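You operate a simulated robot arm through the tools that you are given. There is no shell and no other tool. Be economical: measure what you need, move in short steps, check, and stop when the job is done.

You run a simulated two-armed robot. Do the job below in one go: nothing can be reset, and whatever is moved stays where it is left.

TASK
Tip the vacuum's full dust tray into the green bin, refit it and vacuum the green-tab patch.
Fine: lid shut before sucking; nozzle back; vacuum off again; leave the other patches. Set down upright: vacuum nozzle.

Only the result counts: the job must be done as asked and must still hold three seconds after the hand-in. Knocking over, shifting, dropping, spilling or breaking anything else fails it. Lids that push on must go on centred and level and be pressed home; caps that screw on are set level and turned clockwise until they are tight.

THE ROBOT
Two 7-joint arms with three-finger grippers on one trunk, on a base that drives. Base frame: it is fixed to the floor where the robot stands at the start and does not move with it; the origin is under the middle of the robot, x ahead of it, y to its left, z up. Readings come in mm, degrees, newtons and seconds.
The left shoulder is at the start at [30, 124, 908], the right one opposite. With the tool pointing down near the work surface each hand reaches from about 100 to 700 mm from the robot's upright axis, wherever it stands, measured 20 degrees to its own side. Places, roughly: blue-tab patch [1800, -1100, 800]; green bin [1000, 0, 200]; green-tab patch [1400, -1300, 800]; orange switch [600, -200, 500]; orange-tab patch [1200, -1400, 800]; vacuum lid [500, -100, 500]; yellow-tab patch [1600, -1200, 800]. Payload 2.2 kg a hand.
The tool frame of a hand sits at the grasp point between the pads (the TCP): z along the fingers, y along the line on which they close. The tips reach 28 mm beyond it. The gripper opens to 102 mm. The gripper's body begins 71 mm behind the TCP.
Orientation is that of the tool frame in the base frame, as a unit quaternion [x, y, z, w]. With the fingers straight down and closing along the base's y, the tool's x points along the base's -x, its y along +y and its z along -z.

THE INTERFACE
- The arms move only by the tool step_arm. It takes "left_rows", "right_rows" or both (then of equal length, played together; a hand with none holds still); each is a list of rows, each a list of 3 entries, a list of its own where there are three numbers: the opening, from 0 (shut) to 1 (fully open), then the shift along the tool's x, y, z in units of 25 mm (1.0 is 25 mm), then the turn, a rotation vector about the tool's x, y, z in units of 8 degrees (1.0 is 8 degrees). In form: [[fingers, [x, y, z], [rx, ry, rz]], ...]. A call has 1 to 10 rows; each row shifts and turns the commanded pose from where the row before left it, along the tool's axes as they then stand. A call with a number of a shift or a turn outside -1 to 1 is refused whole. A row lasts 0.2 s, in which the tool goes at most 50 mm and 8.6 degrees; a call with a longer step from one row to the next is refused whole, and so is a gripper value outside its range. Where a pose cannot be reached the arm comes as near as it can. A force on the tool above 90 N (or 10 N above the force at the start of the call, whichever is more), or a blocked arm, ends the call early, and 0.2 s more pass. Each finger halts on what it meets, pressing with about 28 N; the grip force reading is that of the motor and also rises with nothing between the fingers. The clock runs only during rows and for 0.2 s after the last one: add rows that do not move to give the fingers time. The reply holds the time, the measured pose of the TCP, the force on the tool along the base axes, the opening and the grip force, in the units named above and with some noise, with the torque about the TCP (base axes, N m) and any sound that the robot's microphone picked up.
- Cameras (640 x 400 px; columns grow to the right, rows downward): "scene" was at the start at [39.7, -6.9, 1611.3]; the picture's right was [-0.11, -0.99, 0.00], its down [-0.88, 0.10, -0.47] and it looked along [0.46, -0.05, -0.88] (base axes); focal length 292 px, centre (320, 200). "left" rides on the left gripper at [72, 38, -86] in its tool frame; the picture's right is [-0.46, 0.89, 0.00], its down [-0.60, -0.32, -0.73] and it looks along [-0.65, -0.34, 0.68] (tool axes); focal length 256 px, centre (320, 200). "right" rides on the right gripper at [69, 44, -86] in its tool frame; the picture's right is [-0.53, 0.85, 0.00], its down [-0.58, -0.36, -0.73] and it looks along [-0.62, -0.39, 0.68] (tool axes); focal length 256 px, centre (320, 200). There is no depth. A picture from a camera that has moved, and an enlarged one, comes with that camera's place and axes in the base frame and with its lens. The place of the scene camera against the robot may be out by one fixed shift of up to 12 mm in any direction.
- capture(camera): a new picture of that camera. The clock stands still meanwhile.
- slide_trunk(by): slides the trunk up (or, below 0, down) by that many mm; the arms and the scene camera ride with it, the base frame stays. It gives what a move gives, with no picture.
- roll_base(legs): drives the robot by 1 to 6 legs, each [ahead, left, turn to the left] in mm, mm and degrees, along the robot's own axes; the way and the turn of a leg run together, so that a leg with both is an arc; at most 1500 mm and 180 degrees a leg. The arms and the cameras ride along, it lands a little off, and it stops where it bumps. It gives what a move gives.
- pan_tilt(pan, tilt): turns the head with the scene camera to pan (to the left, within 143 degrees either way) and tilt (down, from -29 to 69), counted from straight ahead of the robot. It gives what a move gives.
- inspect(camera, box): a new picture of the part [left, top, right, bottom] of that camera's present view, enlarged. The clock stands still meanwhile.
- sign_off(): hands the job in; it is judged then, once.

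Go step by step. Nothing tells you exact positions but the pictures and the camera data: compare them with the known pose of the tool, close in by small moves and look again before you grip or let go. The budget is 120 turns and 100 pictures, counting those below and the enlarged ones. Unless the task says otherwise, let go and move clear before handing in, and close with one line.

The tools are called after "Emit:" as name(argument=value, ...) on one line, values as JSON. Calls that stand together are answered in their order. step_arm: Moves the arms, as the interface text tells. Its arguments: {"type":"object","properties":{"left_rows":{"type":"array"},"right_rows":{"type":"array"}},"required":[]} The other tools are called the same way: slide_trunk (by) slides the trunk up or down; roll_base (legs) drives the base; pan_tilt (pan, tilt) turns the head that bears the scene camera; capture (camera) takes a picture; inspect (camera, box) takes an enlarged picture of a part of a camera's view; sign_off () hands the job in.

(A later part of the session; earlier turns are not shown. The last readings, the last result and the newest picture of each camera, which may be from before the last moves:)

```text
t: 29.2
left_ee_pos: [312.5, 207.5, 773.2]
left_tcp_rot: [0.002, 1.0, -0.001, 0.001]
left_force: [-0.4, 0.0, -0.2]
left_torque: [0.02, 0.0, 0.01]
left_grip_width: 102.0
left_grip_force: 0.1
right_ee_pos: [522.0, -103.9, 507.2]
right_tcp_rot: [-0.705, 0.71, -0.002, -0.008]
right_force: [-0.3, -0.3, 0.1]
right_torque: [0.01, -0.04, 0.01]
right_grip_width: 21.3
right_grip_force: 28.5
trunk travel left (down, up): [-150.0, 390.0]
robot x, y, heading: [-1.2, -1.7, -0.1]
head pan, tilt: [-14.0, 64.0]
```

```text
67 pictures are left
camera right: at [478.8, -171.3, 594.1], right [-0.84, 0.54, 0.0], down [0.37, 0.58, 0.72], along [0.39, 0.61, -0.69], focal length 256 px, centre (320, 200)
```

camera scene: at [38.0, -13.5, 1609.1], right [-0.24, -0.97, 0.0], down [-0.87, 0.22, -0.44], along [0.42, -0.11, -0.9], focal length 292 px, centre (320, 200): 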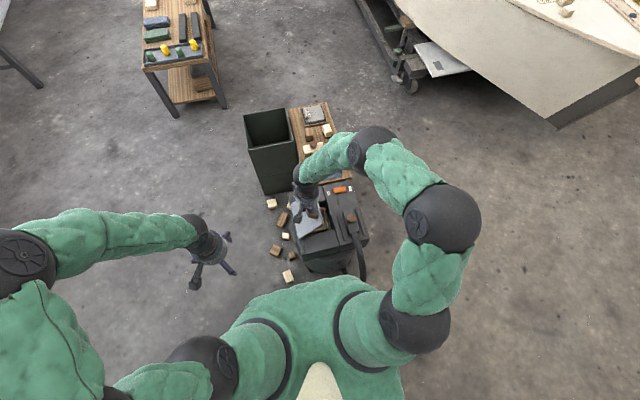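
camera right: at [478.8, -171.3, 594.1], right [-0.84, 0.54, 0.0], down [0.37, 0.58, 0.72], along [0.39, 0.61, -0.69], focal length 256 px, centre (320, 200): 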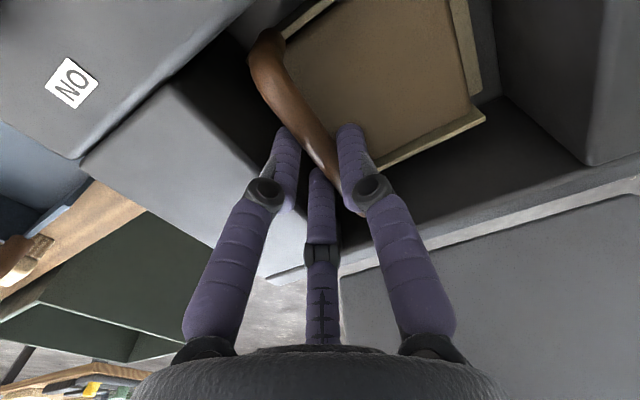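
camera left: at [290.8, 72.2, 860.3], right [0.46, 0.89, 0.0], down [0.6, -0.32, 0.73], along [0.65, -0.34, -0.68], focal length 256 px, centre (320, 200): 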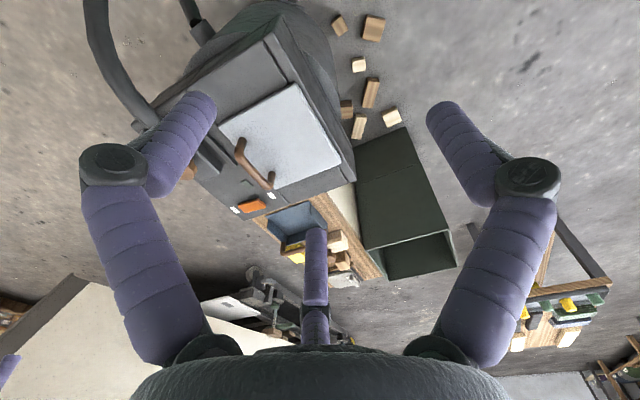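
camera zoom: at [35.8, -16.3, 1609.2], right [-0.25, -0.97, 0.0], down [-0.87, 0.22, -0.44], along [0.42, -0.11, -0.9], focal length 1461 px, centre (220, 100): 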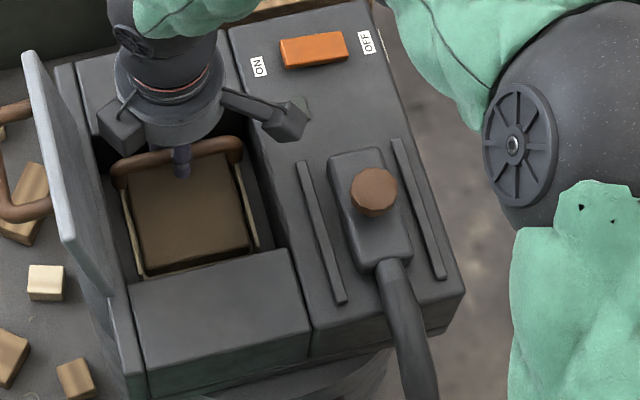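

The tray is rising and seems level. I'll continue lifting.

Emit:
step_arm(right_rows=[[0, [0, 0, -0.4], [0, 0, 0]], [0, [0, 0, -0.5], [0, 0, 0]], [0, [0, 0, -0.5], [0, 0, 0]], [0, [0, 0, -0.5], [0, 0, 0]], [0, [0, 0, -0.5], [0, 0, 0]], [0, [0, 0, 0], [0, 0, 0]]])

Emit:
inspect(camera="scene", box=[285, 170, 395, 270])

Emit:
capture(camera="right")

```text
t: 30.6
left_ee_pos: [313.0, 206.1, 774.2]
left_tcp_rot: [0.002, 1.0, 0.0, 0.0]
left_force: [0.6, 0.9, 0.3]
left_torque: [0.0, 0.01, -0.03]
left_grip_width: 102.1
left_grip_force: 0.1
right_ee_pos: [522.2, -102.2, 568.2]
right_tcp_rot: [-0.705, 0.71, -0.003, -0.007]
right_force: [0.5, 0.2, -1.0]
right_torque: [0.01, 0.01, 0.01]
right_grip_width: 21.2
right_grip_force: 28.4
trunk travel left (down, up): [-150.0, 390.0]
robot x, y, heading: [-0.3, 1.8, -0.2]
head pan, tilt: [-14.0, 64.0]
```

```text
4.00 times, centred on (340, 220) of scene
camera zoom: at [35.8, -16.3, 1609.2], right [-0.25, -0.97, 0.0], down [-0.87, 0.22, -0.44], along [0.42, -0.11, -0.9], focal length 1169 px, centre (240, 120)
```

zoom: 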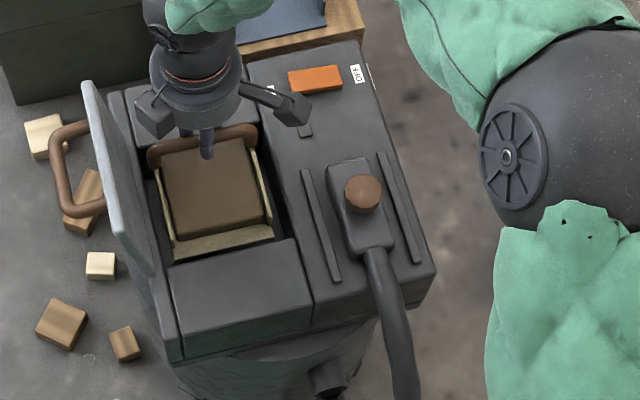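

```text
65 pictures are left
camera right: at [478.3, -169.7, 655.5], right [-0.84, 0.54, 0.0], down [0.37, 0.58, 0.72], along [0.39, 0.61, -0.69], focal length 256 px, centre (320, 200)
```

right: 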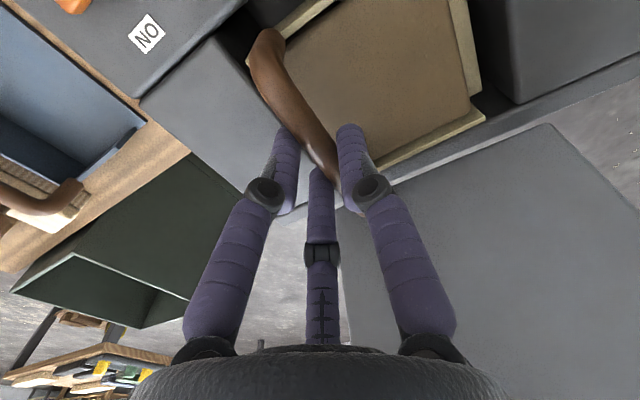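

The tray moves rigidly with the hand and stays level. I'll raise it high enough to clear the open lid.

Emit:
step_arm(right_rows=[[0, [0, 0, -0.5], [0, 0, 0]], [0, [0, 0, -0.8], [0, 0, 0]], [0, [0, 0, -0.8], [0, 0, 0]], [0, [0, 0, -0.8], [0, 0, 0]], [0, [0, 0, -0.8], [0, 0, 0]], [0, [0, 0, -0.8], [0, 0, 0]], [0, [0, 0, -0.8], [0, 0, 0]], [0, [0, 0, -0.8], [0, 0, 0]], [0, [0, 0, -0.8], [0, 0, 0]], [0, [0, 0, -0.4], [0, 0, 0]]])

Emit:
capture(camera="scene")

```text
t: 32.8
left_ee_pos: [312.6, 206.3, 773.2]
left_tcp_rot: [0.002, 1.0, -0.001, 0.0]
left_force: [-0.3, -0.5, -0.4]
left_torque: [0.03, 0.0, 0.0]
left_grip_width: 101.9
left_grip_force: 0.0
right_ee_pos: [523.0, -100.6, 751.6]
right_tcp_rot: [-0.705, 0.71, -0.003, -0.007]
right_force: [-0.3, -0.3, 0.0]
right_torque: [-0.03, 0.0, -0.01]
right_grip_width: 21.3
right_grip_force: 27.9
trunk travel left (down, up): [-150.0, 390.0]
robot x, y, heading: [0.7, -3.0, -0.5]
head pan, tilt: [-14.0, 64.0]
```

```text
64 pictures are left
camera scene: at [35.7, -16.3, 1609.3], right [-0.25, -0.97, 0.0], down [-0.87, 0.22, -0.44], along [0.42, -0.11, -0.9], focal length 292 px, centre (320, 200)
```

scene: 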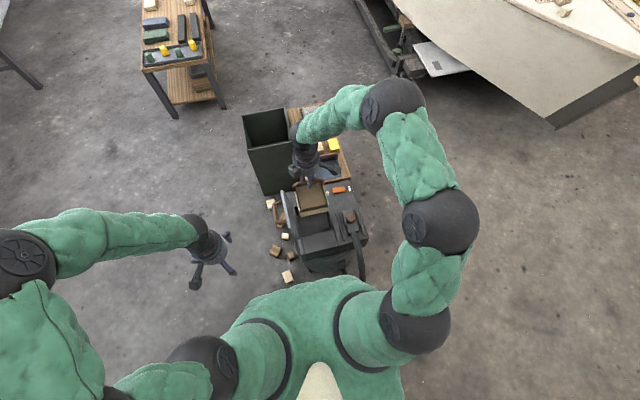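

The tray is up at z 752. The bin rim is about z 473, with its opening centred near (1020, 5), so I'll drive left around the loose blocks and face the bin at −45°.

Emit:
roll_base(legs=[[0, 250, 0], [0, 238, 0]])

Emit:
roll_base(legs=[[350, 0, 0], [345, 0, 0], [0, 0, -45]])

Emit:
pan_tilt(pan=-10, tilt=62)

Emit:
capture(camera="scene")

```text
t: 36.0
left_ee_pos: [315.0, 701.9, 773.8]
left_tcp_rot: [0.002, 1.0, -0.002, 0.0]
left_force: [0.8, 0.2, 0.3]
left_torque: [-0.02, -0.02, -0.02]
left_grip_width: 102.0
left_grip_force: 0.1
right_ee_pos: [524.1, 393.9, 751.0]
right_tcp_rot: [-0.705, 0.71, -0.003, -0.007]
right_force: [-0.4, -0.4, -0.8]
right_torque: [-0.05, -0.03, -0.02]
right_grip_width: 21.3
right_grip_force: 28.0
trunk travel left (down, up): [-150.0, 390.0]
robot x, y, heading: [2.8, 494.3, -0.3]
head pan, tilt: [-14.0, 64.0]
```

```text
t: 42.2
left_ee_pos: [1069.7, 415.5, 773.7]
left_tcp_rot: [0.384, 0.923, -0.001, 0.0]
left_force: [0.8, -1.1, -0.6]
left_torque: [0.03, -0.04, 0.01]
left_grip_width: 102.0
left_grip_force: 0.1
right_ee_pos: [1001.2, 49.2, 749.8]
right_tcp_rot: [-0.379, 0.925, 0.0, -0.007]
right_force: [-1.0, 0.2, -1.0]
right_torque: [0.02, -0.02, 0.0]
right_grip_width: 21.0
right_grip_force: 27.7
trunk travel left (down, up): [-150.0, 390.0]
robot x, y, heading: [699.5, 490.4, -45.2]
head pan, tilt: [-14.0, 64.0]
```

```text
t: 42.8
left_ee_pos: [1069.7, 415.8, 772.2]
left_tcp_rot: [0.385, 0.923, 0.001, -0.001]
left_force: [-0.1, 0.2, -0.2]
left_torque: [-0.01, 0.0, 0.0]
left_grip_width: 102.0
left_grip_force: 0.0
right_ee_pos: [1001.8, 48.3, 751.3]
right_tcp_rot: [-0.379, 0.925, 0.0, -0.007]
right_force: [1.1, -0.4, -0.6]
right_torque: [0.02, -0.04, -0.02]
right_grip_width: 21.4
right_grip_force: 28.3
trunk travel left (down, up): [-150.0, 390.0]
robot x, y, heading: [698.6, 489.6, -45.3]
head pan, tilt: [-10.0, 62.0]
```

```text
63 pictures are left
camera scene: at [723.1, 457.6, 1611.5], right [-0.82, -0.57, 0.0], down [-0.5, 0.73, -0.47], along [0.27, -0.39, -0.88], focal length 292 px, centre (320, 200)
```

scene: 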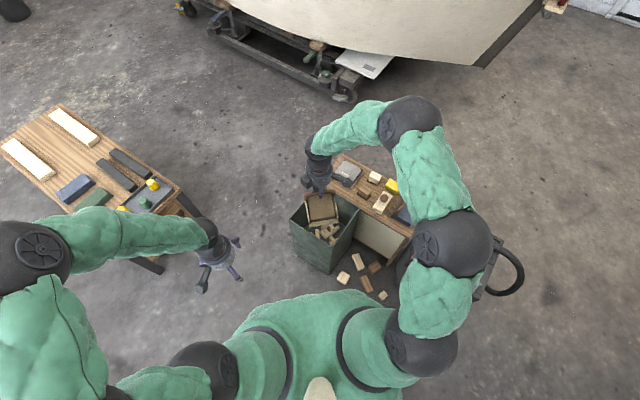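

Emit:
inspect(camera="scene", box=[270, 140, 400, 290])

```text
2.67 times, centred on (335, 215) of scene
camera zoom: at [723.1, 457.6, 1611.5], right [-0.82, -0.57, 0.0], down [-0.5, 0.73, -0.47], along [0.27, -0.39, -0.88], focal length 779 px, centre (280, 160)
```

zoom: 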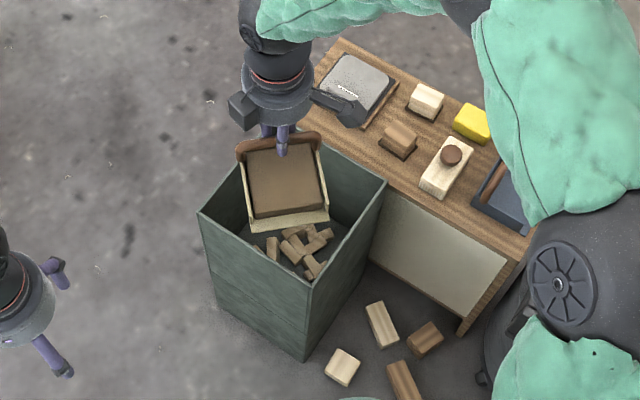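

The bin opening spans x 907–1120 and y −107 to 115. I'll move the tray over its centre and lower it before tipping.

Emit:
step_arm(right_rows=[[0, [0.25, -0.43, 0], [0, 0, 0]], [0, [0.25, -0.43, 0], [0, 0, 0]], [0, [0.25, -0.43, 0.5], [0, 0, 0]], [0, [0.25, -0.43, 0.7], [0, 0, 0]], [0, [0, 0, 0.7], [0, 0, 0]], [0, [0, 0, 0.7], [0, 0, 0]], [0, [0, 0, 0.7], [0, 0, 0]], [0, [0, 0, 0.6], [0, 0, 0]], [0, [0, 0, 0], [0, 0, 0]]])

Emit:
inspect(camera="scene", box=[270, 140, 400, 290])

```text
t: 44.8
left_ee_pos: [1068.6, 414.9, 773.3]
left_tcp_rot: [0.385, 0.923, -0.001, 0.0]
left_force: [0.0, -0.3, -0.1]
left_torque: [0.02, -0.02, -0.01]
left_grip_width: 102.2
left_grip_force: 0.0
right_ee_pos: [1013.9, 0.9, 653.2]
right_tcp_rot: [-0.379, 0.925, 0.0, -0.008]
right_force: [0.4, 0.4, 0.4]
right_torque: [-0.04, -0.03, -0.01]
right_grip_width: 21.2
right_grip_force: 27.9
trunk travel left (down, up): [-150.0, 390.0]
robot x, y, heading: [702.4, 489.6, -45.4]
head pan, tilt: [-10.0, 62.0]
```

```text
2.67 times, centred on (335, 215) of scene
camera zoom: at [723.2, 457.6, 1611.5], right [-0.82, -0.57, 0.0], down [-0.5, 0.72, -0.47], along [0.27, -0.39, -0.88], focal length 779 px, centre (280, 160)
```

zoom: 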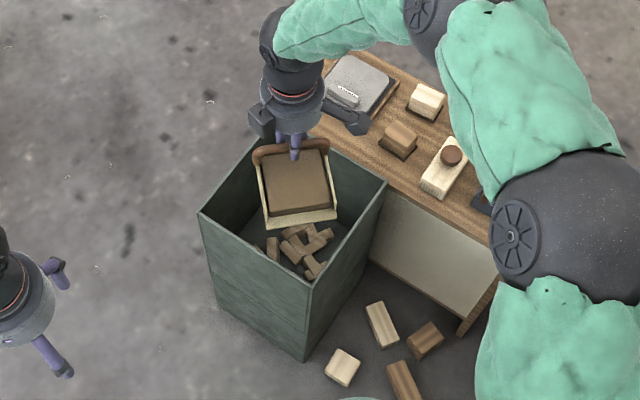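

The tray is inside the bin outline. I'll tip it about the handle.

Emit:
step_arm(right_rows=[[0, [0, 0, 0], [0.6, 0, 0]], [0, [0, 0, 0], [0.8, 0, 0]], [0, [0, 0, 0], [0.8, 0, 0]], [0, [0, 0, 0], [0.8, 0, 0]], [0, [0, 0, 0], [0.8, 0, 0]], [0, [0, 0, 0], [0.8, 0, 0]], [0, [0, 0, 0], [0.8, 0, 0]], [0, [0, 0, 0], [0.8, 0, 0]], [0, [0, 0, 0], [0.8, 0, 0]], [0, [0, 0, 0], [0.8, 0, 0]]])

Emit:
capture(camera="scene")

```text
t: 47.0
left_ee_pos: [1069.3, 415.5, 774.5]
left_tcp_rot: [0.384, 0.923, 0.0, 0.0]
left_force: [-0.3, 0.4, -0.2]
left_torque: [-0.01, 0.02, 0.03]
left_grip_width: 102.0
left_grip_force: 0.0
right_ee_pos: [1055.8, 25.3, 673.2]
right_tcp_rot: [-0.324, 0.796, -0.479, 0.18]
right_force: [0.0, -0.2, -1.7]
right_torque: [0.06, 0.03, 0.02]
right_grip_width: 21.2
right_grip_force: 27.7
right hand out of reach, approached as far as the arm can: row 9, 10
trunk travel left (down, up): [-150.0, 390.0]
robot x, y, heading: [703.8, 485.6, -45.1]
head pan, tilt: [-10.0, 62.0]
```

```text
60 pictures are left
camera scene: at [723.3, 457.6, 1611.5], right [-0.82, -0.57, 0.0], down [-0.5, 0.73, -0.47], along [0.27, -0.39, -0.88], focal length 292 px, centre (320, 200)
```

scene: 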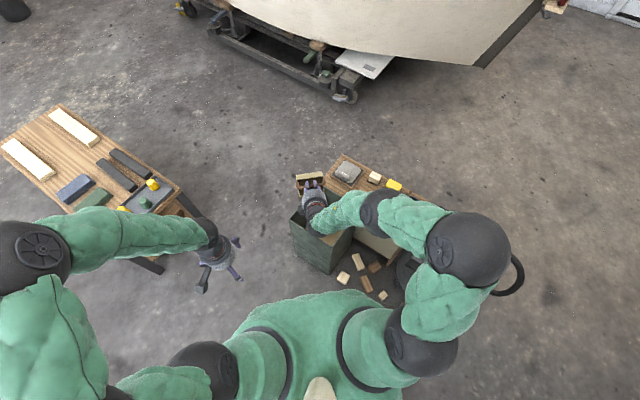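

Emit:
inspect(camera="scene", box=[270, 140, 370, 270])

Emit:
inspect(camera="right", box=[0, 0, 640, 400])

```text
3.08 times, centred on (320, 205) of scene
camera zoom: at [723.3, 457.6, 1611.5], right [-0.82, -0.57, 0.0], down [-0.5, 0.73, -0.47], along [0.27, -0.39, -0.88], focal length 899 px, centre (320, 185)
```

zoom: 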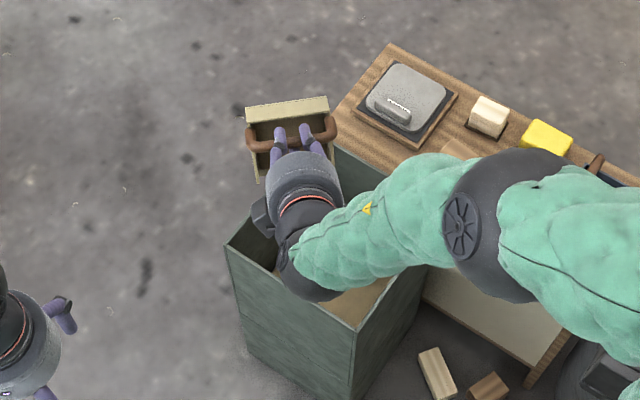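

```text
1.00 times, centred on (320, 200) of right (not enlarged: the box is as wide or as high as the picture)
camera zoom: at [939.6, 46.9, 676.0], right [0.1, 0.65, -0.76], down [0.11, 0.75, 0.66], along [0.99, -0.14, 0.0], focal length 256 px, centre (320, 200)
```

zoom: 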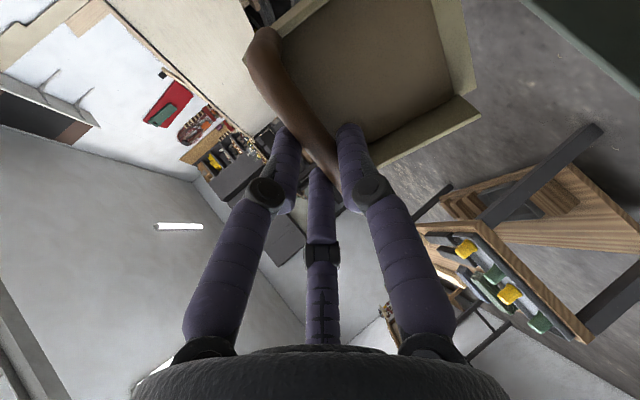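

The bin now shows a tan layer and the tray looks hollow, so the dust appears to be out. I'll tilt back and check.

Emit:
step_arm(right_rows=[[0, [0, 0, 0], [-0.8, 0, 0]], [0, [0, 0, 0], [-0.8, 0, 0]], [0, [0, 0, 0], [-0.8, 0, 0]], [0, [0, 0, 0], [-0.8, 0, 0]], [0, [0, 0, 0], [-0.8, 0, 0]], [0, [0, 0, 0], [-0.8, 0, 0]], [0, [0, 0, 0], [-0.8, 0, 0]], [0, [0, 0, 0], [-0.8, 0, 0]], [0, [0, 0, 0], [-0.8, 0, 0]], [0, [0, 0, 0], [-0.6, 0, 0]]])

Emit:
inspect(camera="scene", box=[270, 140, 370, 270])

```text
t: 49.2
left_ee_pos: [1070.4, 416.5, 772.8]
left_tcp_rot: [0.384, 0.923, 0.0, 0.0]
left_force: [0.2, 0.0, -1.0]
left_torque: [0.03, -0.01, 0.01]
left_grip_width: 102.0
left_grip_force: 0.0
right_ee_pos: [1056.5, 24.9, 670.0]
right_tcp_rot: [-0.38, 0.925, 0.001, -0.008]
right_force: [-0.2, 0.7, -0.5]
right_torque: [-0.01, -0.01, -0.01]
right_grip_width: 21.4
right_grip_force: 27.8
trunk travel left (down, up): [-150.0, 390.0]
robot x, y, heading: [702.0, 488.7, -45.4]
head pan, tilt: [-10.0, 62.0]
```

```text
3.08 times, centred on (320, 205) of scene
camera zoom: at [723.4, 457.5, 1611.4], right [-0.82, -0.57, 0.0], down [-0.5, 0.72, -0.47], along [0.27, -0.39, -0.88], focal length 899 px, centre (320, 185)
```

zoom: 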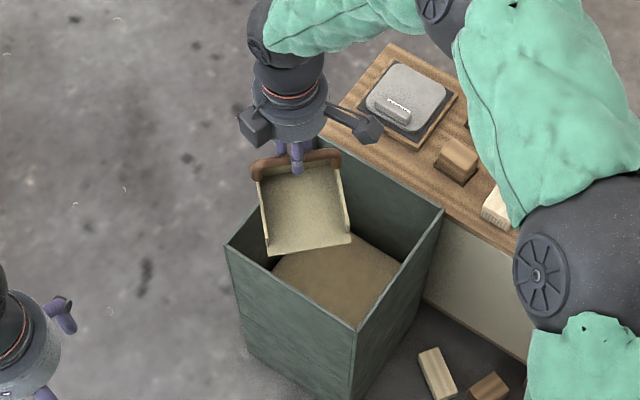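

The tray is empty and the dust is in the bin. I'll raise the tray and drive back to the start pose in front of the vacuum.

Emit:
step_arm(right_rows=[[0, [0, 0, -0.9], [0, 0, 0]], [0, [0, 0, -0.9], [0, 0, 0]], [0, [0.3, 0.6, -0.9], [0, 0, 0]], [0, [0.4, 0.8, -0.8], [0, 0, 0]], [0, [0.4, 0.8, 0], [0, 0, 0]]])

Emit:
roll_base(legs=[[0, 0, 45.3], [-350, 0, 0], [-350, 0, 0]])

Emit:
roll_base(legs=[[0, -245, 0], [0, -243, 0]])

```text
t: 50.4
left_ee_pos: [1067.9, 415.1, 774.3]
left_tcp_rot: [0.384, 0.923, 0.0, 0.001]
left_force: [0.2, -0.2, 0.6]
left_torque: [-0.03, 0.0, 0.0]
left_grip_width: 102.0
left_grip_force: 0.1
right_ee_pos: [997.0, 45.6, 759.4]
right_tcp_rot: [-0.38, 0.925, 0.0, -0.007]
right_force: [-0.4, -0.4, -0.7]
right_torque: [-0.04, -0.01, -0.02]
right_grip_width: 21.3
right_grip_force: 28.1
trunk travel left (down, up): [-150.0, 390.0]
robot x, y, heading: [701.3, 491.2, -45.1]
head pan, tilt: [-10.0, 62.0]
```

```text
t: 56.6
left_ee_pos: [317.8, 700.8, 773.0]
left_tcp_rot: [0.005, 1.0, 0.0, 0.0]
left_force: [-0.6, -0.4, 0.3]
left_torque: [-0.02, -0.07, 0.03]
left_grip_width: 102.0
left_grip_force: 0.0
right_ee_pos: [527.2, 387.3, 758.6]
right_tcp_rot: [-0.703, 0.711, -0.003, -0.006]
right_force: [-0.2, 0.1, -0.6]
right_torque: [0.01, 0.01, 0.03]
right_grip_width: 21.4
right_grip_force: 28.3
trunk travel left (down, up): [-150.0, 390.0]
robot x, y, heading: [6.0, 494.2, -0.7]
head pan, tilt: [-10.0, 62.0]
```

```text
t: 59.8
left_ee_pos: [312.2, 210.4, 773.3]
left_tcp_rot: [0.008, 1.0, -0.001, 0.0]
left_force: [0.0, -0.6, -0.2]
left_torque: [0.03, -0.01, -0.02]
left_grip_width: 101.9
left_grip_force: 0.1
right_ee_pos: [520.7, -104.6, 760.0]
right_tcp_rot: [-0.7, 0.714, -0.003, -0.006]
right_force: [0.4, -0.5, -0.9]
right_torque: [0.0, -0.03, 0.02]
right_grip_width: 21.2
right_grip_force: 27.9
trunk travel left (down, up): [-150.0, 390.0]
robot x, y, heading: [-4.4, 5.0, -1.0]
head pan, tilt: [-10.0, 62.0]
```

I'm back within a millimetre or two of the lift pose. I'll trim the yaw slightly and lower to just above the compartment.

Emit:
step_arm(right_rows=[[0, [-0.06, -0.04, 0.8], [0, 0, -0.1]], [0, [0, 0, 0.9], [0, 0, 0]], [0, [0, 0, 0.9], [0, 0, 0]], [0, [0, 0, 0.9], [0, 0, 0]], [0, [0, 0, 0.9], [0, 0, 0]], [0, [0, 0, 0.9], [0, 0, 0]], [0, [0, 0, 0.9], [0, 0, 0]], [0, [0, 0, 0.9], [0, 0, 0]], [0, [0, 0, 0.5], [0, 0, 0]], [0, [0, 0, 0], [0, 0, 0]]])

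Emit:
pan_tilt(pan=-14, tilt=64)

Emit:
inspect(camera="scene", box=[285, 170, 395, 270])

Emit:
capture(camera="right")

```text
t: 62.0
left_ee_pos: [311.9, 211.7, 773.7]
left_tcp_rot: [0.007, 1.0, 0.0, -0.001]
left_force: [0.0, 0.3, -0.4]
left_torque: [0.01, 0.01, -0.02]
left_grip_width: 102.0
left_grip_force: 0.0
right_ee_pos: [520.4, -104.1, 569.2]
right_tcp_rot: [-0.706, 0.708, -0.002, -0.007]
right_force: [0.2, -0.5, -1.1]
right_torque: [0.01, -0.03, 0.0]
right_grip_width: 21.1
right_grip_force: 28.2
trunk travel left (down, up): [-150.0, 390.0]
robot x, y, heading: [-0.3, 8.1, -0.9]
head pan, tilt: [-10.0, 62.0]
```

```text
t: 62.6
left_ee_pos: [313.2, 211.1, 773.8]
left_tcp_rot: [0.007, 1.0, 0.0, 0.0]
left_force: [0.7, 0.5, -0.6]
left_torque: [0.0, 0.01, 0.01]
left_grip_width: 101.9
left_grip_force: 0.1
right_ee_pos: [519.9, -103.9, 570.2]
right_tcp_rot: [-0.705, 0.71, -0.002, -0.007]
right_force: [0.3, 0.7, -1.4]
right_torque: [-0.03, -0.02, -0.07]
right_grip_width: 21.1
right_grip_force: 27.4
trunk travel left (down, up): [-150.0, 390.0]
robot x, y, heading: [-2.6, 9.0, -0.8]
head pan, tilt: [-14.0, 64.0]
```

```text
4.00 times, centred on (340, 220) of scene
camera zoom: at [33.1, -8.4, 1609.3], right [-0.26, -0.97, 0.0], down [-0.87, 0.23, -0.44], along [0.42, -0.11, -0.9], focal length 1169 px, centre (240, 120)
```

zoom: 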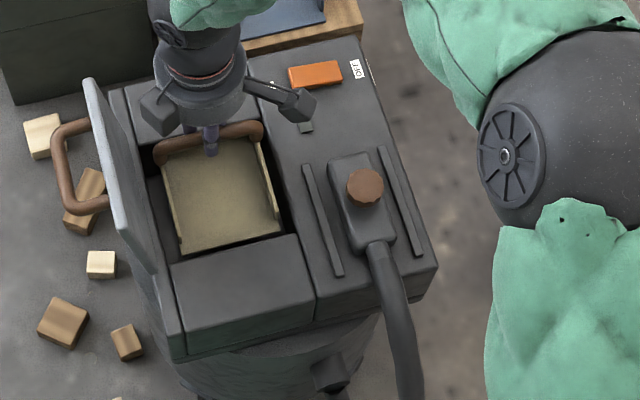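

```text
55 pictures are left
camera right: at [476.6, -172.1, 656.2], right [-0.84, 0.54, 0.0], down [0.37, 0.58, 0.72], along [0.39, 0.61, -0.69], focal length 256 px, centre (320, 200)
```

right: 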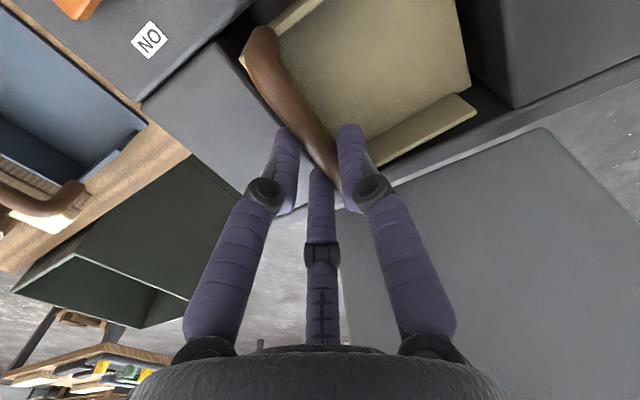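

The pose matches the one at lift-out; I'll correct 2 mm and lower the tray home.

Emit:
step_arm(right_rows=[[0, [-0.05, -0.08, 0.3], [0, 0, 0]], [0, [0, 0, 0.6], [0, 0, 0]], [0, [0, 0, 0.6], [0, 0, 0]], [0, [0, 0, 0.6], [0, 0, 0]], [0, [0, 0, 0.4], [0, 0, 0]], [0, [0, 0, 0.3], [0, 0, 0]], [0, [0, 0, 0.2], [0, 0, 0]], [0, [0, 0, 0], [0, 0, 0]]])

Emit:
inspect(camera="scene", box=[295, 180, 385, 260])

```text
t: 64.4
left_ee_pos: [311.2, 211.2, 775.1]
left_tcp_rot: [0.008, 1.0, 0.0, 0.001]
left_force: [0.6, 0.1, 0.5]
left_torque: [-0.01, 0.04, -0.02]
left_grip_width: 101.9
left_grip_force: 0.0
right_ee_pos: [522.8, -105.2, 496.6]
right_tcp_rot: [-0.705, 0.709, -0.005, -0.005]
right_force: [-0.6, 1.3, 29.8]
right_torque: [-0.05, 0.19, 0.1]
right_grip_width: 21.0
right_grip_force: 28.3
trunk travel left (down, up): [-150.0, 390.0]
robot x, y, heading: [-3.1, 6.1, -1.0]
head pan, tilt: [-14.0, 64.0]
```

```text
5.00 times, centred on (340, 220) of scene
camera zoom: at [30.5, -7.8, 1609.4], right [-0.26, -0.97, 0.0], down [-0.87, 0.23, -0.44], along [0.42, -0.11, -0.9], focal length 1461 px, centre (220, 100)
```

zoom: 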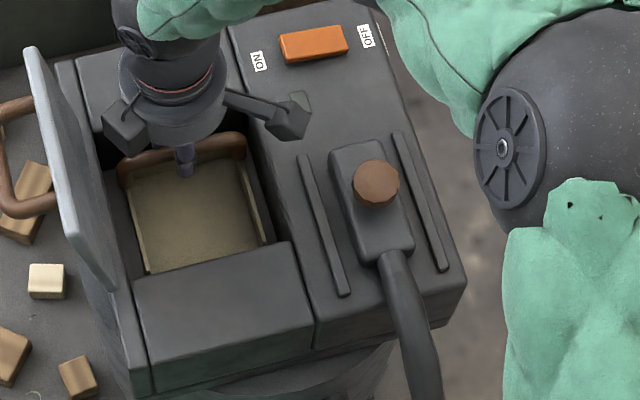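

It touches 9 mm higher than where it sat before, so something isn't seated. I'll look from the hand camera.

Emit:
capture(camera="right")

Emit:
inspect(camera="right", box=[230, 60, 430, 220])

```text
53 pictures are left
camera right: at [478.9, -172.5, 583.2], right [-0.84, 0.54, -0.01], down [0.37, 0.59, 0.72], along [0.39, 0.61, -0.69], focal length 256 px, centre (320, 200)
```

right: 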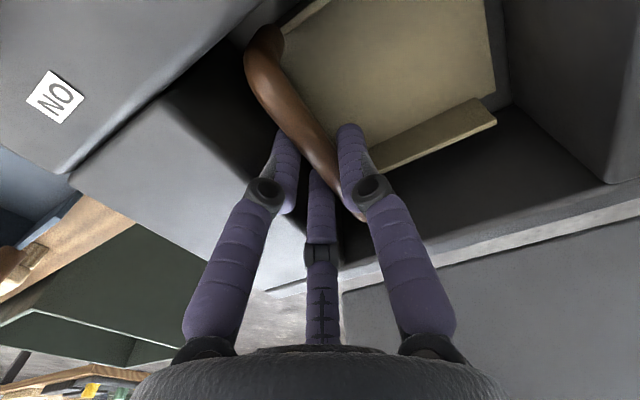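

```text
2.50 times, centred on (330, 140) of right
camera zoom: at [478.9, -172.5, 583.2], right [-0.84, 0.54, -0.01], down [0.37, 0.59, 0.72], along [0.39, 0.61, -0.69], focal length 640 px, centre (295, 350)
```

zoom: 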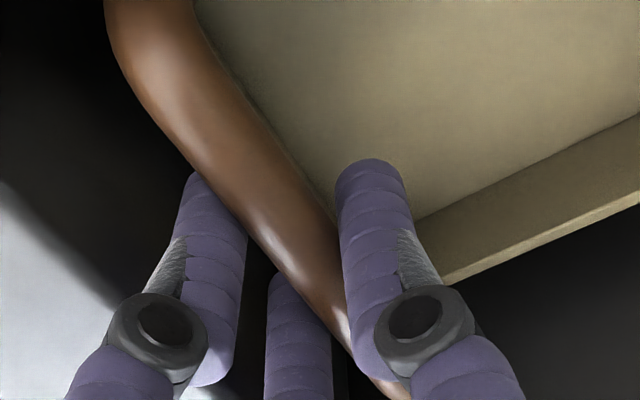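

The tray looks about 2–4 mm too far right. I'll lift slightly, shift left 2.5 mm and lower again.

Emit:
step_arm(right_rows=[[0, [0, 0, -0.5], [0, 0, 0]], [0, [-0.1, 0.04, 0], [0, 0, 0]], [0, [0, 0, 0.3], [0, 0, 0]], [0, [0, 0, 0.2], [0, 0, 0]], [0, [0, 0, 0.12], [0, 0, 0]], [0, [0, 0, 0], [0, 0, 0]]])

```text
t: 65.8
left_ee_pos: [310.7, 211.6, 774.0]
left_tcp_rot: [0.008, 1.0, 0.0, 0.0]
left_force: [0.7, 0.4, -0.5]
left_torque: [0.0, 0.0, 0.03]
left_grip_width: 102.2
left_grip_force: 0.0
right_ee_pos: [522.0, -101.2, 493.6]
right_tcp_rot: [-0.705, 0.709, -0.004, -0.006]
right_force: [-6.2, -1.0, 32.4]
right_torque: [-0.01, 0.26, 0.01]
right_grip_width: 21.1
right_grip_force: 27.7
trunk travel left (down, up): [-150.0, 390.0]
robot x, y, heading: [-6.2, 7.1, -0.8]
head pan, tilt: [-14.0, 64.0]
```

Emit:
inspect(camera="scene", box=[295, 180, 385, 260])

Emit:
inspect(camera="right", box=[230, 60, 430, 220])

```text
5.00 times, centred on (340, 220) of scene
camera zoom: at [29.9, -7.9, 1609.5], right [-0.26, -0.97, 0.0], down [-0.87, 0.23, -0.44], along [0.43, -0.11, -0.9], focal length 1461 px, centre (220, 100)
```

zoom: 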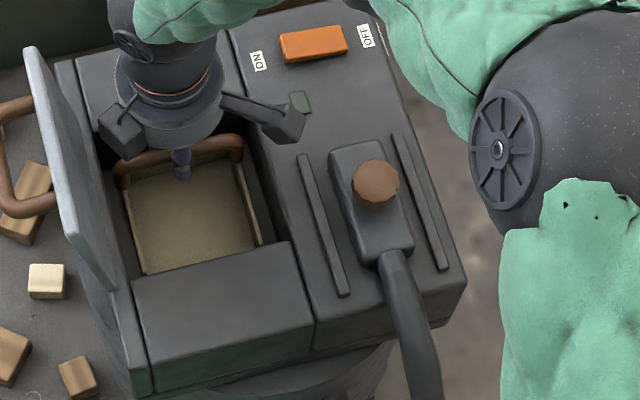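

```text
2.50 times, centred on (330, 140) of right
camera zoom: at [478.0, -169.7, 580.5], right [-0.84, 0.54, -0.01], down [0.37, 0.59, 0.72], along [0.39, 0.61, -0.69], focal length 640 px, centre (295, 350)
```

zoom: 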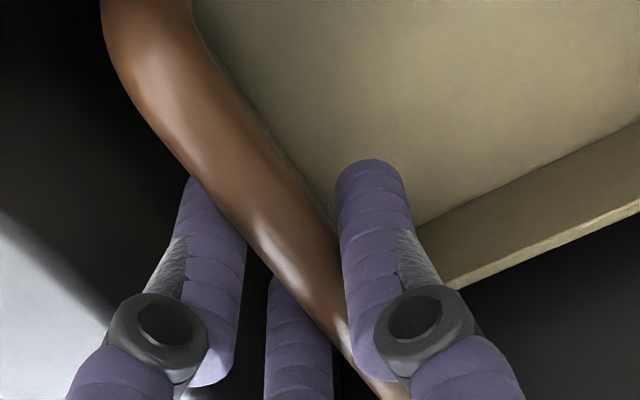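

The tray now lines up with its original place relative to the compartment. I'll release and rise to check.

Emit:
step_arm(right_rows=[[0, [0, 0, -0.08], [0, 0, 0]], [0.3, [0, 0, 0], [0, 0, 0]], [0.3, [0, 0, -0.2], [0, 0, 0]], [0.3, [0, 0, -0.8], [0, 0, 0]], [0.3, [0, 0, -1], [0, 0, 0]], [0.3, [0, 0, -1], [0, 0, 0]], [0.3, [0, 0, -1], [0, 0, 0]]])

Emit:
capture(camera="right")

Emit:
inspect(camera="scene", box=[295, 180, 385, 260])

```text
t: 67.4
left_ee_pos: [312.0, 211.5, 774.2]
left_tcp_rot: [0.008, 1.0, 0.001, 0.0]
left_force: [-1.3, -0.3, 0.7]
left_torque: [0.01, 0.04, -0.01]
left_grip_width: 102.1
left_grip_force: 0.1
right_ee_pos: [518.5, -99.9, 593.5]
right_tcp_rot: [-0.705, 0.709, -0.003, -0.008]
right_force: [-0.3, -0.3, 0.3]
right_torque: [0.01, 0.01, -0.03]
right_grip_width: 30.5
right_grip_force: 0.0
trunk travel left (down, up): [-150.0, 390.0]
robot x, y, heading: [-2.3, 6.1, -1.2]
head pan, tilt: [-14.0, 64.0]
```

```text
49 pictures are left
camera right: at [475.4, -168.0, 681.1], right [-0.84, 0.54, 0.0], down [0.37, 0.58, 0.72], along [0.39, 0.61, -0.69], focal length 256 px, centre (320, 200)
```

right: 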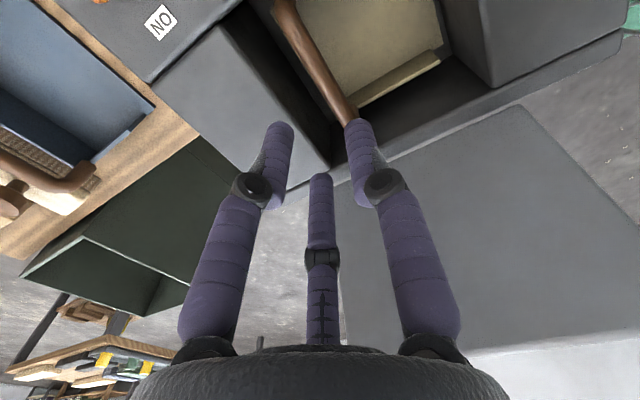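

```text
5.00 times, centred on (340, 220) of scene
camera zoom: at [32.6, -8.4, 1609.3], right [-0.26, -0.97, 0.0], down [-0.87, 0.23, -0.44], along [0.42, -0.11, -0.9], focal length 1461 px, centre (220, 100)
```

zoom: 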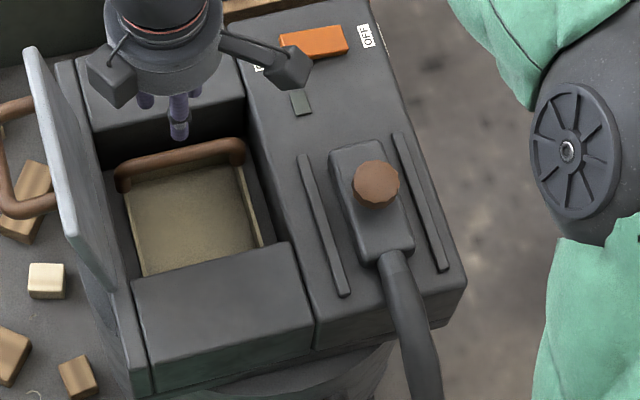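

The tray looks seated. To be sure, I'll close the fingers and press gently on the bar.

Emit:
step_arm(right_rows=[[0, [0.05, -0.1, 0.5], [0, 0, 0]], [0, [0, 0, 0.8], [0, 0, 0]], [0, [0, 0, 0.8], [0, 0, 0]], [0, [0, 0, 0.5], [0, 0, 0]], [0, [0, 0, 0.2], [0, 0, 0]], [0, [0, 0, 0.12], [0, 0, 0]], [0, [0, 0, 0], [0, 0, 0]]])

```text
t: 69.0
left_ee_pos: [312.4, 211.2, 772.9]
left_tcp_rot: [0.008, 1.0, 0.0, 0.0]
left_force: [0.7, 0.0, 0.3]
left_torque: [0.02, 0.01, 0.0]
left_grip_width: 101.9
left_grip_force: 0.1
right_ee_pos: [524.0, -101.7, 521.3]
right_tcp_rot: [-0.705, 0.709, -0.003, -0.007]
right_force: [1.0, -0.4, -0.3]
right_torque: [-0.01, 0.0, 0.02]
right_grip_width: 2.0
right_grip_force: 28.4
trunk travel left (down, up): [-150.0, 390.0]
robot x, y, heading: [-2.1, 2.9, -1.2]
head pan, tilt: [-14.0, 64.0]
```

Emit:
step_arm(right_rows=[[0, [0, 0, 0.1], [0, 0, 0]], [0, [0, 0, 0.1], [0, 0, 0]], [0, [0, 0, 0.1], [0, 0, 0]], [0, [0, 0, 0], [0, 0, 0]]])

```text
t: 70.0
left_ee_pos: [310.2, 210.6, 774.2]
left_tcp_rot: [0.007, 1.0, 0.0, 0.001]
left_force: [0.2, -0.7, -0.1]
left_torque: [0.01, 0.0, 0.0]
left_grip_width: 101.9
left_grip_force: 0.2
right_ee_pos: [522.9, -102.7, 516.1]
right_tcp_rot: [-0.706, 0.709, -0.004, -0.006]
right_force: [-4.1, 1.9, 19.8]
right_torque: [0.02, 0.3, -0.04]
right_grip_width: 2.1
right_grip_force: 28.1
trunk travel left (down, up): [-150.0, 390.0]
robot x, y, heading: [-1.8, 7.0, -0.7]
head pan, tilt: [-14.0, 64.0]
```

The bar top is firm at about z 489, so the tray is seated. I'll rise and yaw the hand back to regrip the lid handle.

Emit:
step_arm(right_rows=[[0, [0, 0, -1], [0, 0, 0]], [0, [0, 0, -1], [0, 0, 0]], [0.2, [0, 0, -1], [0, 0, 0]], [0.38, [0, 0, -1], [0, 0, 1]], [0.38, [0, 0, -1], [0, 0, 1]], [0.38, [0, 0, -1], [0, 0, 1]], [0.38, [0, 0, -1], [0, 0, 1]], [0.38, [0, 0, -1], [0, 0, 1]], [0.38, [0, 0, -0.7], [0, 0, 1]], [0.38, [0, 0, 0], [0, 0, 1]]])

Emit:
step_arm(right_rows=[[0.38, [0, 0, 0], [0, 0, 1]], [0.38, [0, 0, 0], [0, 0, 1]], [0.38, [0, 0, 0], [0, 0, 1]], [0.38, [0, 0, 0], [0, 0, 1]], [0.38, [0, 0, 0], [0, 0, 0.25]], [0.38, [0, 0, 0], [0, 0, 0]]])

```text
t: 72.2
left_ee_pos: [312.3, 210.6, 773.7]
left_tcp_rot: [0.008, 1.0, 0.0, 0.0]
left_force: [-0.1, 0.8, 0.1]
left_torque: [-0.02, 0.03, -0.01]
left_grip_width: 101.8
left_grip_force: 0.0
right_ee_pos: [524.9, -101.4, 731.1]
right_tcp_rot: [-0.289, 0.957, -0.006, -0.006]
right_force: [0.3, 0.6, 0.1]
right_torque: [-0.01, 0.02, -0.01]
right_grip_width: 39.2
right_grip_force: 0.1
trunk travel left (down, up): [-150.0, 390.0]
robot x, y, heading: [-2.2, 10.0, -0.9]
head pan, tilt: [-14.0, 64.0]
```

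```text
t: 73.6
left_ee_pos: [312.6, 210.5, 773.8]
left_tcp_rot: [0.008, 1.0, 0.0, 0.0]
left_force: [0.2, 0.0, -0.2]
left_torque: [0.01, 0.0, 0.03]
left_grip_width: 101.9
left_grip_force: 0.1
right_ee_pos: [526.4, -99.8, 730.6]
right_tcp_rot: [0.003, 1.0, -0.007, -0.002]
right_force: [-0.2, -0.5, 0.6]
right_torque: [-0.01, 0.01, -0.01]
right_grip_width: 38.8
right_grip_force: 0.0
trunk travel left (down, up): [-150.0, 390.0]
robot x, y, heading: [-5.9, 7.5, -0.9]
head pan, tilt: [-14.0, 64.0]
```

Emit:
step_arm(right_rows=[[0.38, [0.32, 0.92, 0], [0, 0, 0]], [0.38, [0.32, 0.92, 0], [0, 0, 0]], [0.38, [0.32, 0.92, 0], [0, 0, 0]], [0.38, [0.32, 0.92, 0], [0, 0, 0]], [0.38, [0.32, 0.92, 0], [0, 0, 0]], [0.38, [0.32, 0.92, 0.5], [0, 0, 0]], [0.38, [0, 0, 0.9], [0, 0, 0]], [0.38, [0, 0, 0.9], [0, 0, 0]], [0.38, [0, 0, 0], [0, 0, 0]]])

Emit:
inspect(camera="scene", box=[255, 170, 365, 270])

Emit:
inspect(camera="left", box=[60, 0, 340, 230])

```text
t: 75.6
left_ee_pos: [312.1, 211.6, 772.8]
left_tcp_rot: [0.008, 1.0, 0.0, 0.0]
left_force: [0.1, 0.3, -0.5]
left_torque: [-0.02, -0.02, 0.0]
left_grip_width: 101.8
left_grip_force: 0.1
right_ee_pos: [476.7, 36.9, 671.6]
right_tcp_rot: [0.003, 1.0, -0.007, -0.002]
right_force: [-1.1, 0.0, 0.0]
right_torque: [0.0, 0.0, 0.03]
right_grip_width: 38.7
right_grip_force: 0.1
trunk travel left (down, up): [-150.0, 390.0]
robot x, y, heading: [-0.3, 11.7, -0.9]
head pan, tilt: [-14.0, 64.0]
```

```text
4.00 times, centred on (310, 220) of scene
camera zoom: at [32.9, -8.4, 1609.3], right [-0.26, -0.97, 0.0], down [-0.87, 0.23, -0.44], along [0.42, -0.11, -0.9], focal length 1169 px, centre (360, 120)
```

zoom: 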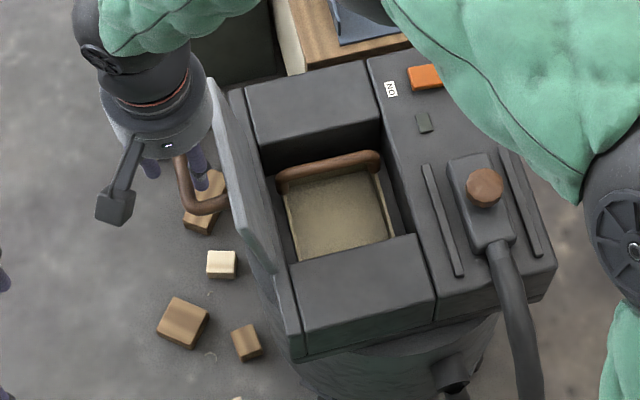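

```text
1.74 times, centred on (200, 115) of left
camera zoom: at [241.4, 250.0, 859.2], right [0.48, 0.88, 0.0], down [0.6, -0.33, 0.73], along [0.64, -0.35, -0.68], focal length 445 px, centre (529, 348)
```

zoom: 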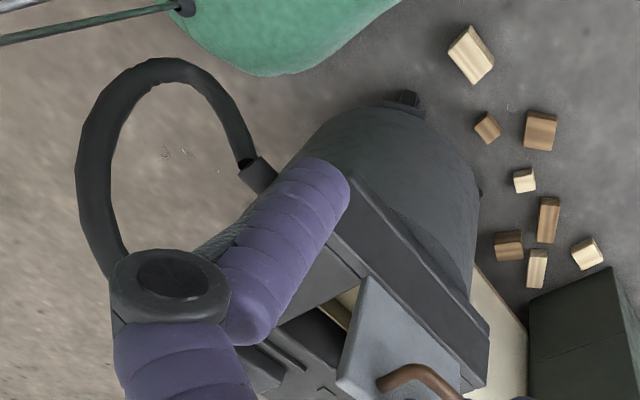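

Emit:
step_arm(right_rows=[[0.38, [0, 0, 0.7], [0, 0, 0]], [0.38, [0, 0, 0.6], [0, 0, 0]], [0.38, [0, 0, 0.5], [0, 0, 0]]])

Emit:
inspect(camera="scene", box=[265, 190, 325, 240])

```text
t: 76.4
left_ee_pos: [311.1, 211.0, 773.4]
left_tcp_rot: [0.007, 1.0, 0.0, 0.0]
left_force: [0.4, 0.1, 0.5]
left_torque: [0.01, -0.04, 0.04]
left_grip_width: 102.2
left_grip_force: 0.0
right_ee_pos: [479.1, 37.2, 625.7]
right_tcp_rot: [0.002, 1.0, -0.006, -0.003]
right_force: [2.5, -0.8, 0.9]
right_torque: [-0.02, 0.01, 0.01]
right_grip_width: 37.8
right_grip_force: 0.0
trunk travel left (down, up): [-150.0, 390.0]
robot x, y, heading: [-2.2, 6.3, -0.9]
head pan, tilt: [-14.0, 64.0]
```

```text
8.00 times, centred on (295, 215) of scene
camera zoom: at [33.3, -8.5, 1609.3], right [-0.26, -0.97, 0.0], down [-0.87, 0.23, -0.44], along [0.42, -0.11, -0.9], focal length 2338 px, centre (520, 80)
```

zoom: 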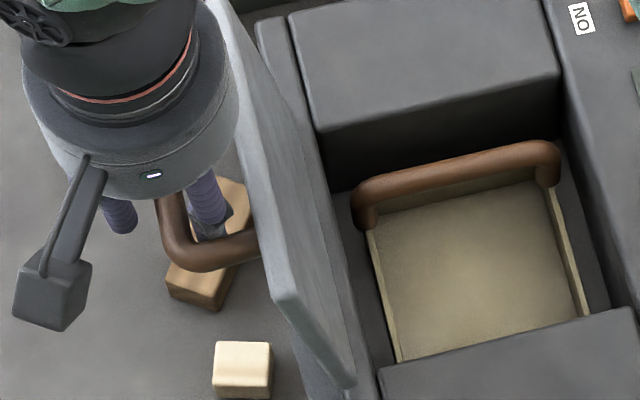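

The bar is between the fingers, so I'll close on it.

Emit:
step_arm(right_rows=[[0.1, [0, 0, 0], [0, 0, 0]], [0, [0, 0, 0], [0, 0, 0]], [0, [0, 0, 0], [0, 0, 0]]])

```text
t: 77.2
left_ee_pos: [312.5, 209.9, 773.0]
left_tcp_rot: [0.008, 1.0, 0.001, 0.0]
left_force: [0.1, 0.1, -0.1]
left_torque: [0.01, 0.0, -0.01]
left_grip_width: 102.0
left_grip_force: 0.1
right_ee_pos: [480.0, 34.6, 625.0]
right_tcp_rot: [0.004, 1.0, -0.007, -0.004]
right_force: [14.5, -33.3, -3.7]
right_torque: [-0.16, -0.31, -0.64]
right_grip_width: 21.2
right_grip_force: 45.0
trunk travel left (down, up): [-150.0, 390.0]
robot x, y, heading: [2.0, 9.0, -0.9]
head pan, tilt: [-14.0, 64.0]
```

Emit:
step_arm(right_rows=[[0, [0, -0.37, -0.11], [0, 0, 0]], [0, [0, -0.37, -0.11], [0, 0, 0]], [0, [0, -0.43, -0.12], [0, 0, 0]], [0, [0, -0.44, -0.11], [0, 0, 0]], [0, [0, -0.45, -0.06], [0, 0, 0]], [0, [0, -0.45, -0.02], [0, 0, 0]], [0, [0, -0.45, 0.02], [0, 0, 0]], [0, [0, -0.45, 0.06], [0, 0, 0]]])

```text
t: 79.0
left_ee_pos: [313.8, 210.9, 773.0]
left_tcp_rot: [0.008, 1.0, 0.0, -0.001]
left_force: [0.2, -0.4, 0.4]
left_torque: [0.0, -0.02, -0.03]
left_grip_width: 102.1
left_grip_force: 0.0
right_ee_pos: [478.3, -47.6, 639.0]
right_tcp_rot: [0.002, 1.0, -0.007, -0.002]
right_force: [20.1, 0.6, 0.8]
right_torque: [0.14, -0.03, -0.57]
right_grip_width: 21.1
right_grip_force: 45.2
trunk travel left (down, up): [-150.0, 390.0]
robot x, y, heading: [-3.0, 6.0, -1.0]
head pan, tilt: [-14.0, 64.0]
```

Forces are low, so I'll continue down the arc.

Emit:
step_arm(right_rows=[[0, [0, -0.43, 0.1], [0, 0, 0]], [0, [0, -0.43, 0.14], [0, 0, 0]], [0, [0, -0.41, 0.17], [0, 0, 0]], [0, [0, -0.4, 0.21], [0, 0, 0]], [0, [0, -0.38, 0.24], [0, 0, 0]], [0, [0, -0.36, 0.27], [0, 0, 0]], [0, [0, -0.33, 0.3], [0, 0, 0]], [0, [0, -0.31, 0.33], [0, 0, 0]]])

```text
t: 80.8
left_ee_pos: [312.0, 210.8, 773.5]
left_tcp_rot: [0.008, 1.0, 0.001, -0.001]
left_force: [-0.2, -0.2, 0.7]
left_torque: [0.01, 0.0, 0.0]
left_grip_width: 102.1
left_grip_force: 0.1
right_ee_pos: [476.4, -125.7, 594.4]
right_tcp_rot: [0.002, 1.0, -0.007, -0.003]
right_force: [17.6, 5.8, -4.6]
right_torque: [0.1, -0.19, -0.24]
right_grip_width: 21.0
right_grip_force: 45.6
trunk travel left (down, up): [-150.0, 390.0]
robot x, y, heading: [-7.2, 6.5, -1.0]
head pan, tilt: [-14.0, 64.0]
```

Emit:
step_arm(right_rows=[[0, [0, -0.27, 0.36], [0, 0, 0]], [0, [0, -0.24, 0.38], [0, 0, 0]], [0, [0, -0.2, 0.4], [0, 0, 0]], [0, [0, -0.17, 0.41], [0, 0, 0]], [0, [0, -0.1, 0.26], [0, 0, 0]], [0, [0, -0.08, 0.26], [0, 0, 0]], [0, [0, 0, 0.1], [0, 0, 0]], [0, [0, 0, 0], [0, 0, 0]]])

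Emit:
inspect(camera="scene", box=[285, 170, 395, 270])

```text
t: 82.6
left_ee_pos: [310.9, 212.4, 775.0]
left_tcp_rot: [0.008, 1.0, -0.001, 0.001]
left_force: [-0.3, -0.4, 0.8]
left_torque: [0.01, 0.0, -0.02]
left_grip_width: 102.0
left_grip_force: 0.0
right_ee_pos: [476.0, -151.9, 544.9]
right_tcp_rot: [0.003, 1.0, -0.008, 0.0]
right_force: [1.1, 12.6, 51.1]
right_torque: [0.23, 0.02, 0.18]
right_grip_width: 20.9
right_grip_force: 45.0
trunk travel left (down, up): [-150.0, 390.0]
robot x, y, heading: [-4.5, 6.9, -0.7]
head pan, tilt: [-14.0, 64.0]
```

```text
4.00 times, centred on (340, 220) of scene
camera zoom: at [29.1, -6.3, 1609.5], right [-0.26, -0.97, 0.0], down [-0.87, 0.23, -0.44], along [0.43, -0.11, -0.9], focal length 1169 px, centre (240, 120)
```

zoom: 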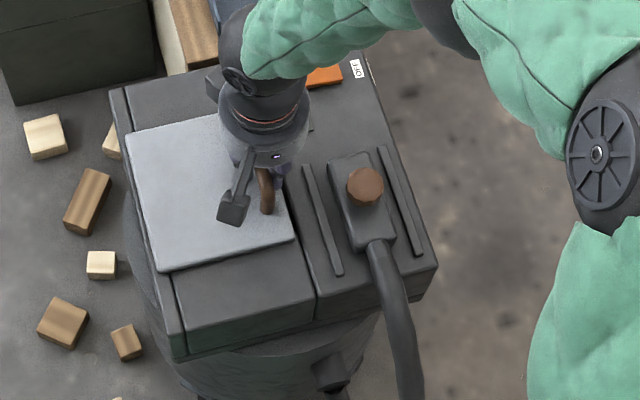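

The lid is down and pressed. I'll release, rise and check it's fully shut.

Emit:
step_arm(right_rows=[[0.45, [0, 0, -0.1], [0, 0, 0]], [0.45, [0, 0, 0], [0, 0, 0]], [0.45, [0, 0, -0.9], [0, 0, 0]], [0.45, [0, 0, -1], [0, 0, 0]], [0.45, [0, 0, -1], [0, 0, 0]], [0.45, [0.5, -0.5, -1], [0, 0, 0]], [0.6, [1, -1, -1], [0, 0, 0]], [0.6, [1, -1, -0.5], [0, 0, 0]]])

Emit:
inspect(camera="scene", box=[285, 170, 395, 270])

Emit:
capture(camera="right")

```text
t: 84.4
left_ee_pos: [311.7, 209.9, 774.8]
left_tcp_rot: [0.008, 1.0, 0.0, 0.0]
left_force: [-0.3, 0.1, 0.4]
left_torque: [0.04, 0.0, -0.02]
left_grip_width: 102.3
left_grip_force: 0.0
right_ee_pos: [412.5, -213.1, 680.9]
right_tcp_rot: [0.002, 1.0, -0.007, -0.003]
right_force: [0.0, 0.3, -0.9]
right_torque: [-0.02, -0.05, 0.0]
right_grip_width: 61.0
right_grip_force: 0.1
trunk travel left (down, up): [-150.0, 390.0]
robot x, y, heading: [-4.9, 4.9, -1.0]
head pan, tilt: [-14.0, 64.0]
```

```text
4.00 times, centred on (340, 220) of scene
camera zoom: at [32.3, -8.7, 1609.3], right [-0.26, -0.97, 0.0], down [-0.87, 0.23, -0.44], along [0.42, -0.11, -0.9], focal length 1169 px, centre (240, 120)
```

zoom: 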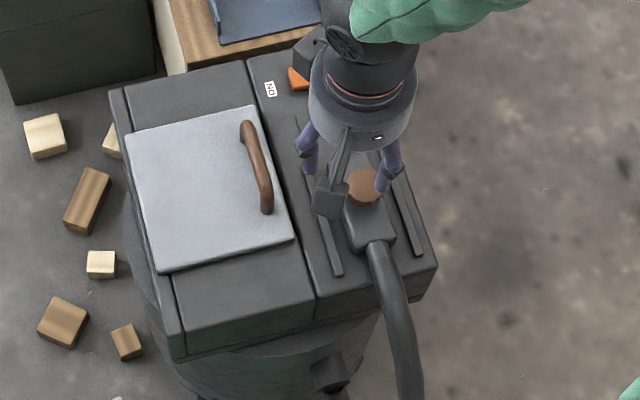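

```text
42 pictures are left
camera right: at [345.1, -167.3, 765.3], right [0.54, 0.84, -0.01], down [0.58, -0.36, 0.73], along [0.61, -0.4, -0.68], focal length 256 px, centre (320, 200)
```

right: 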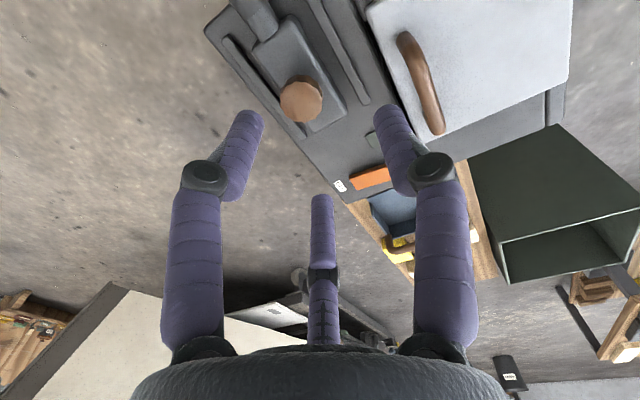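

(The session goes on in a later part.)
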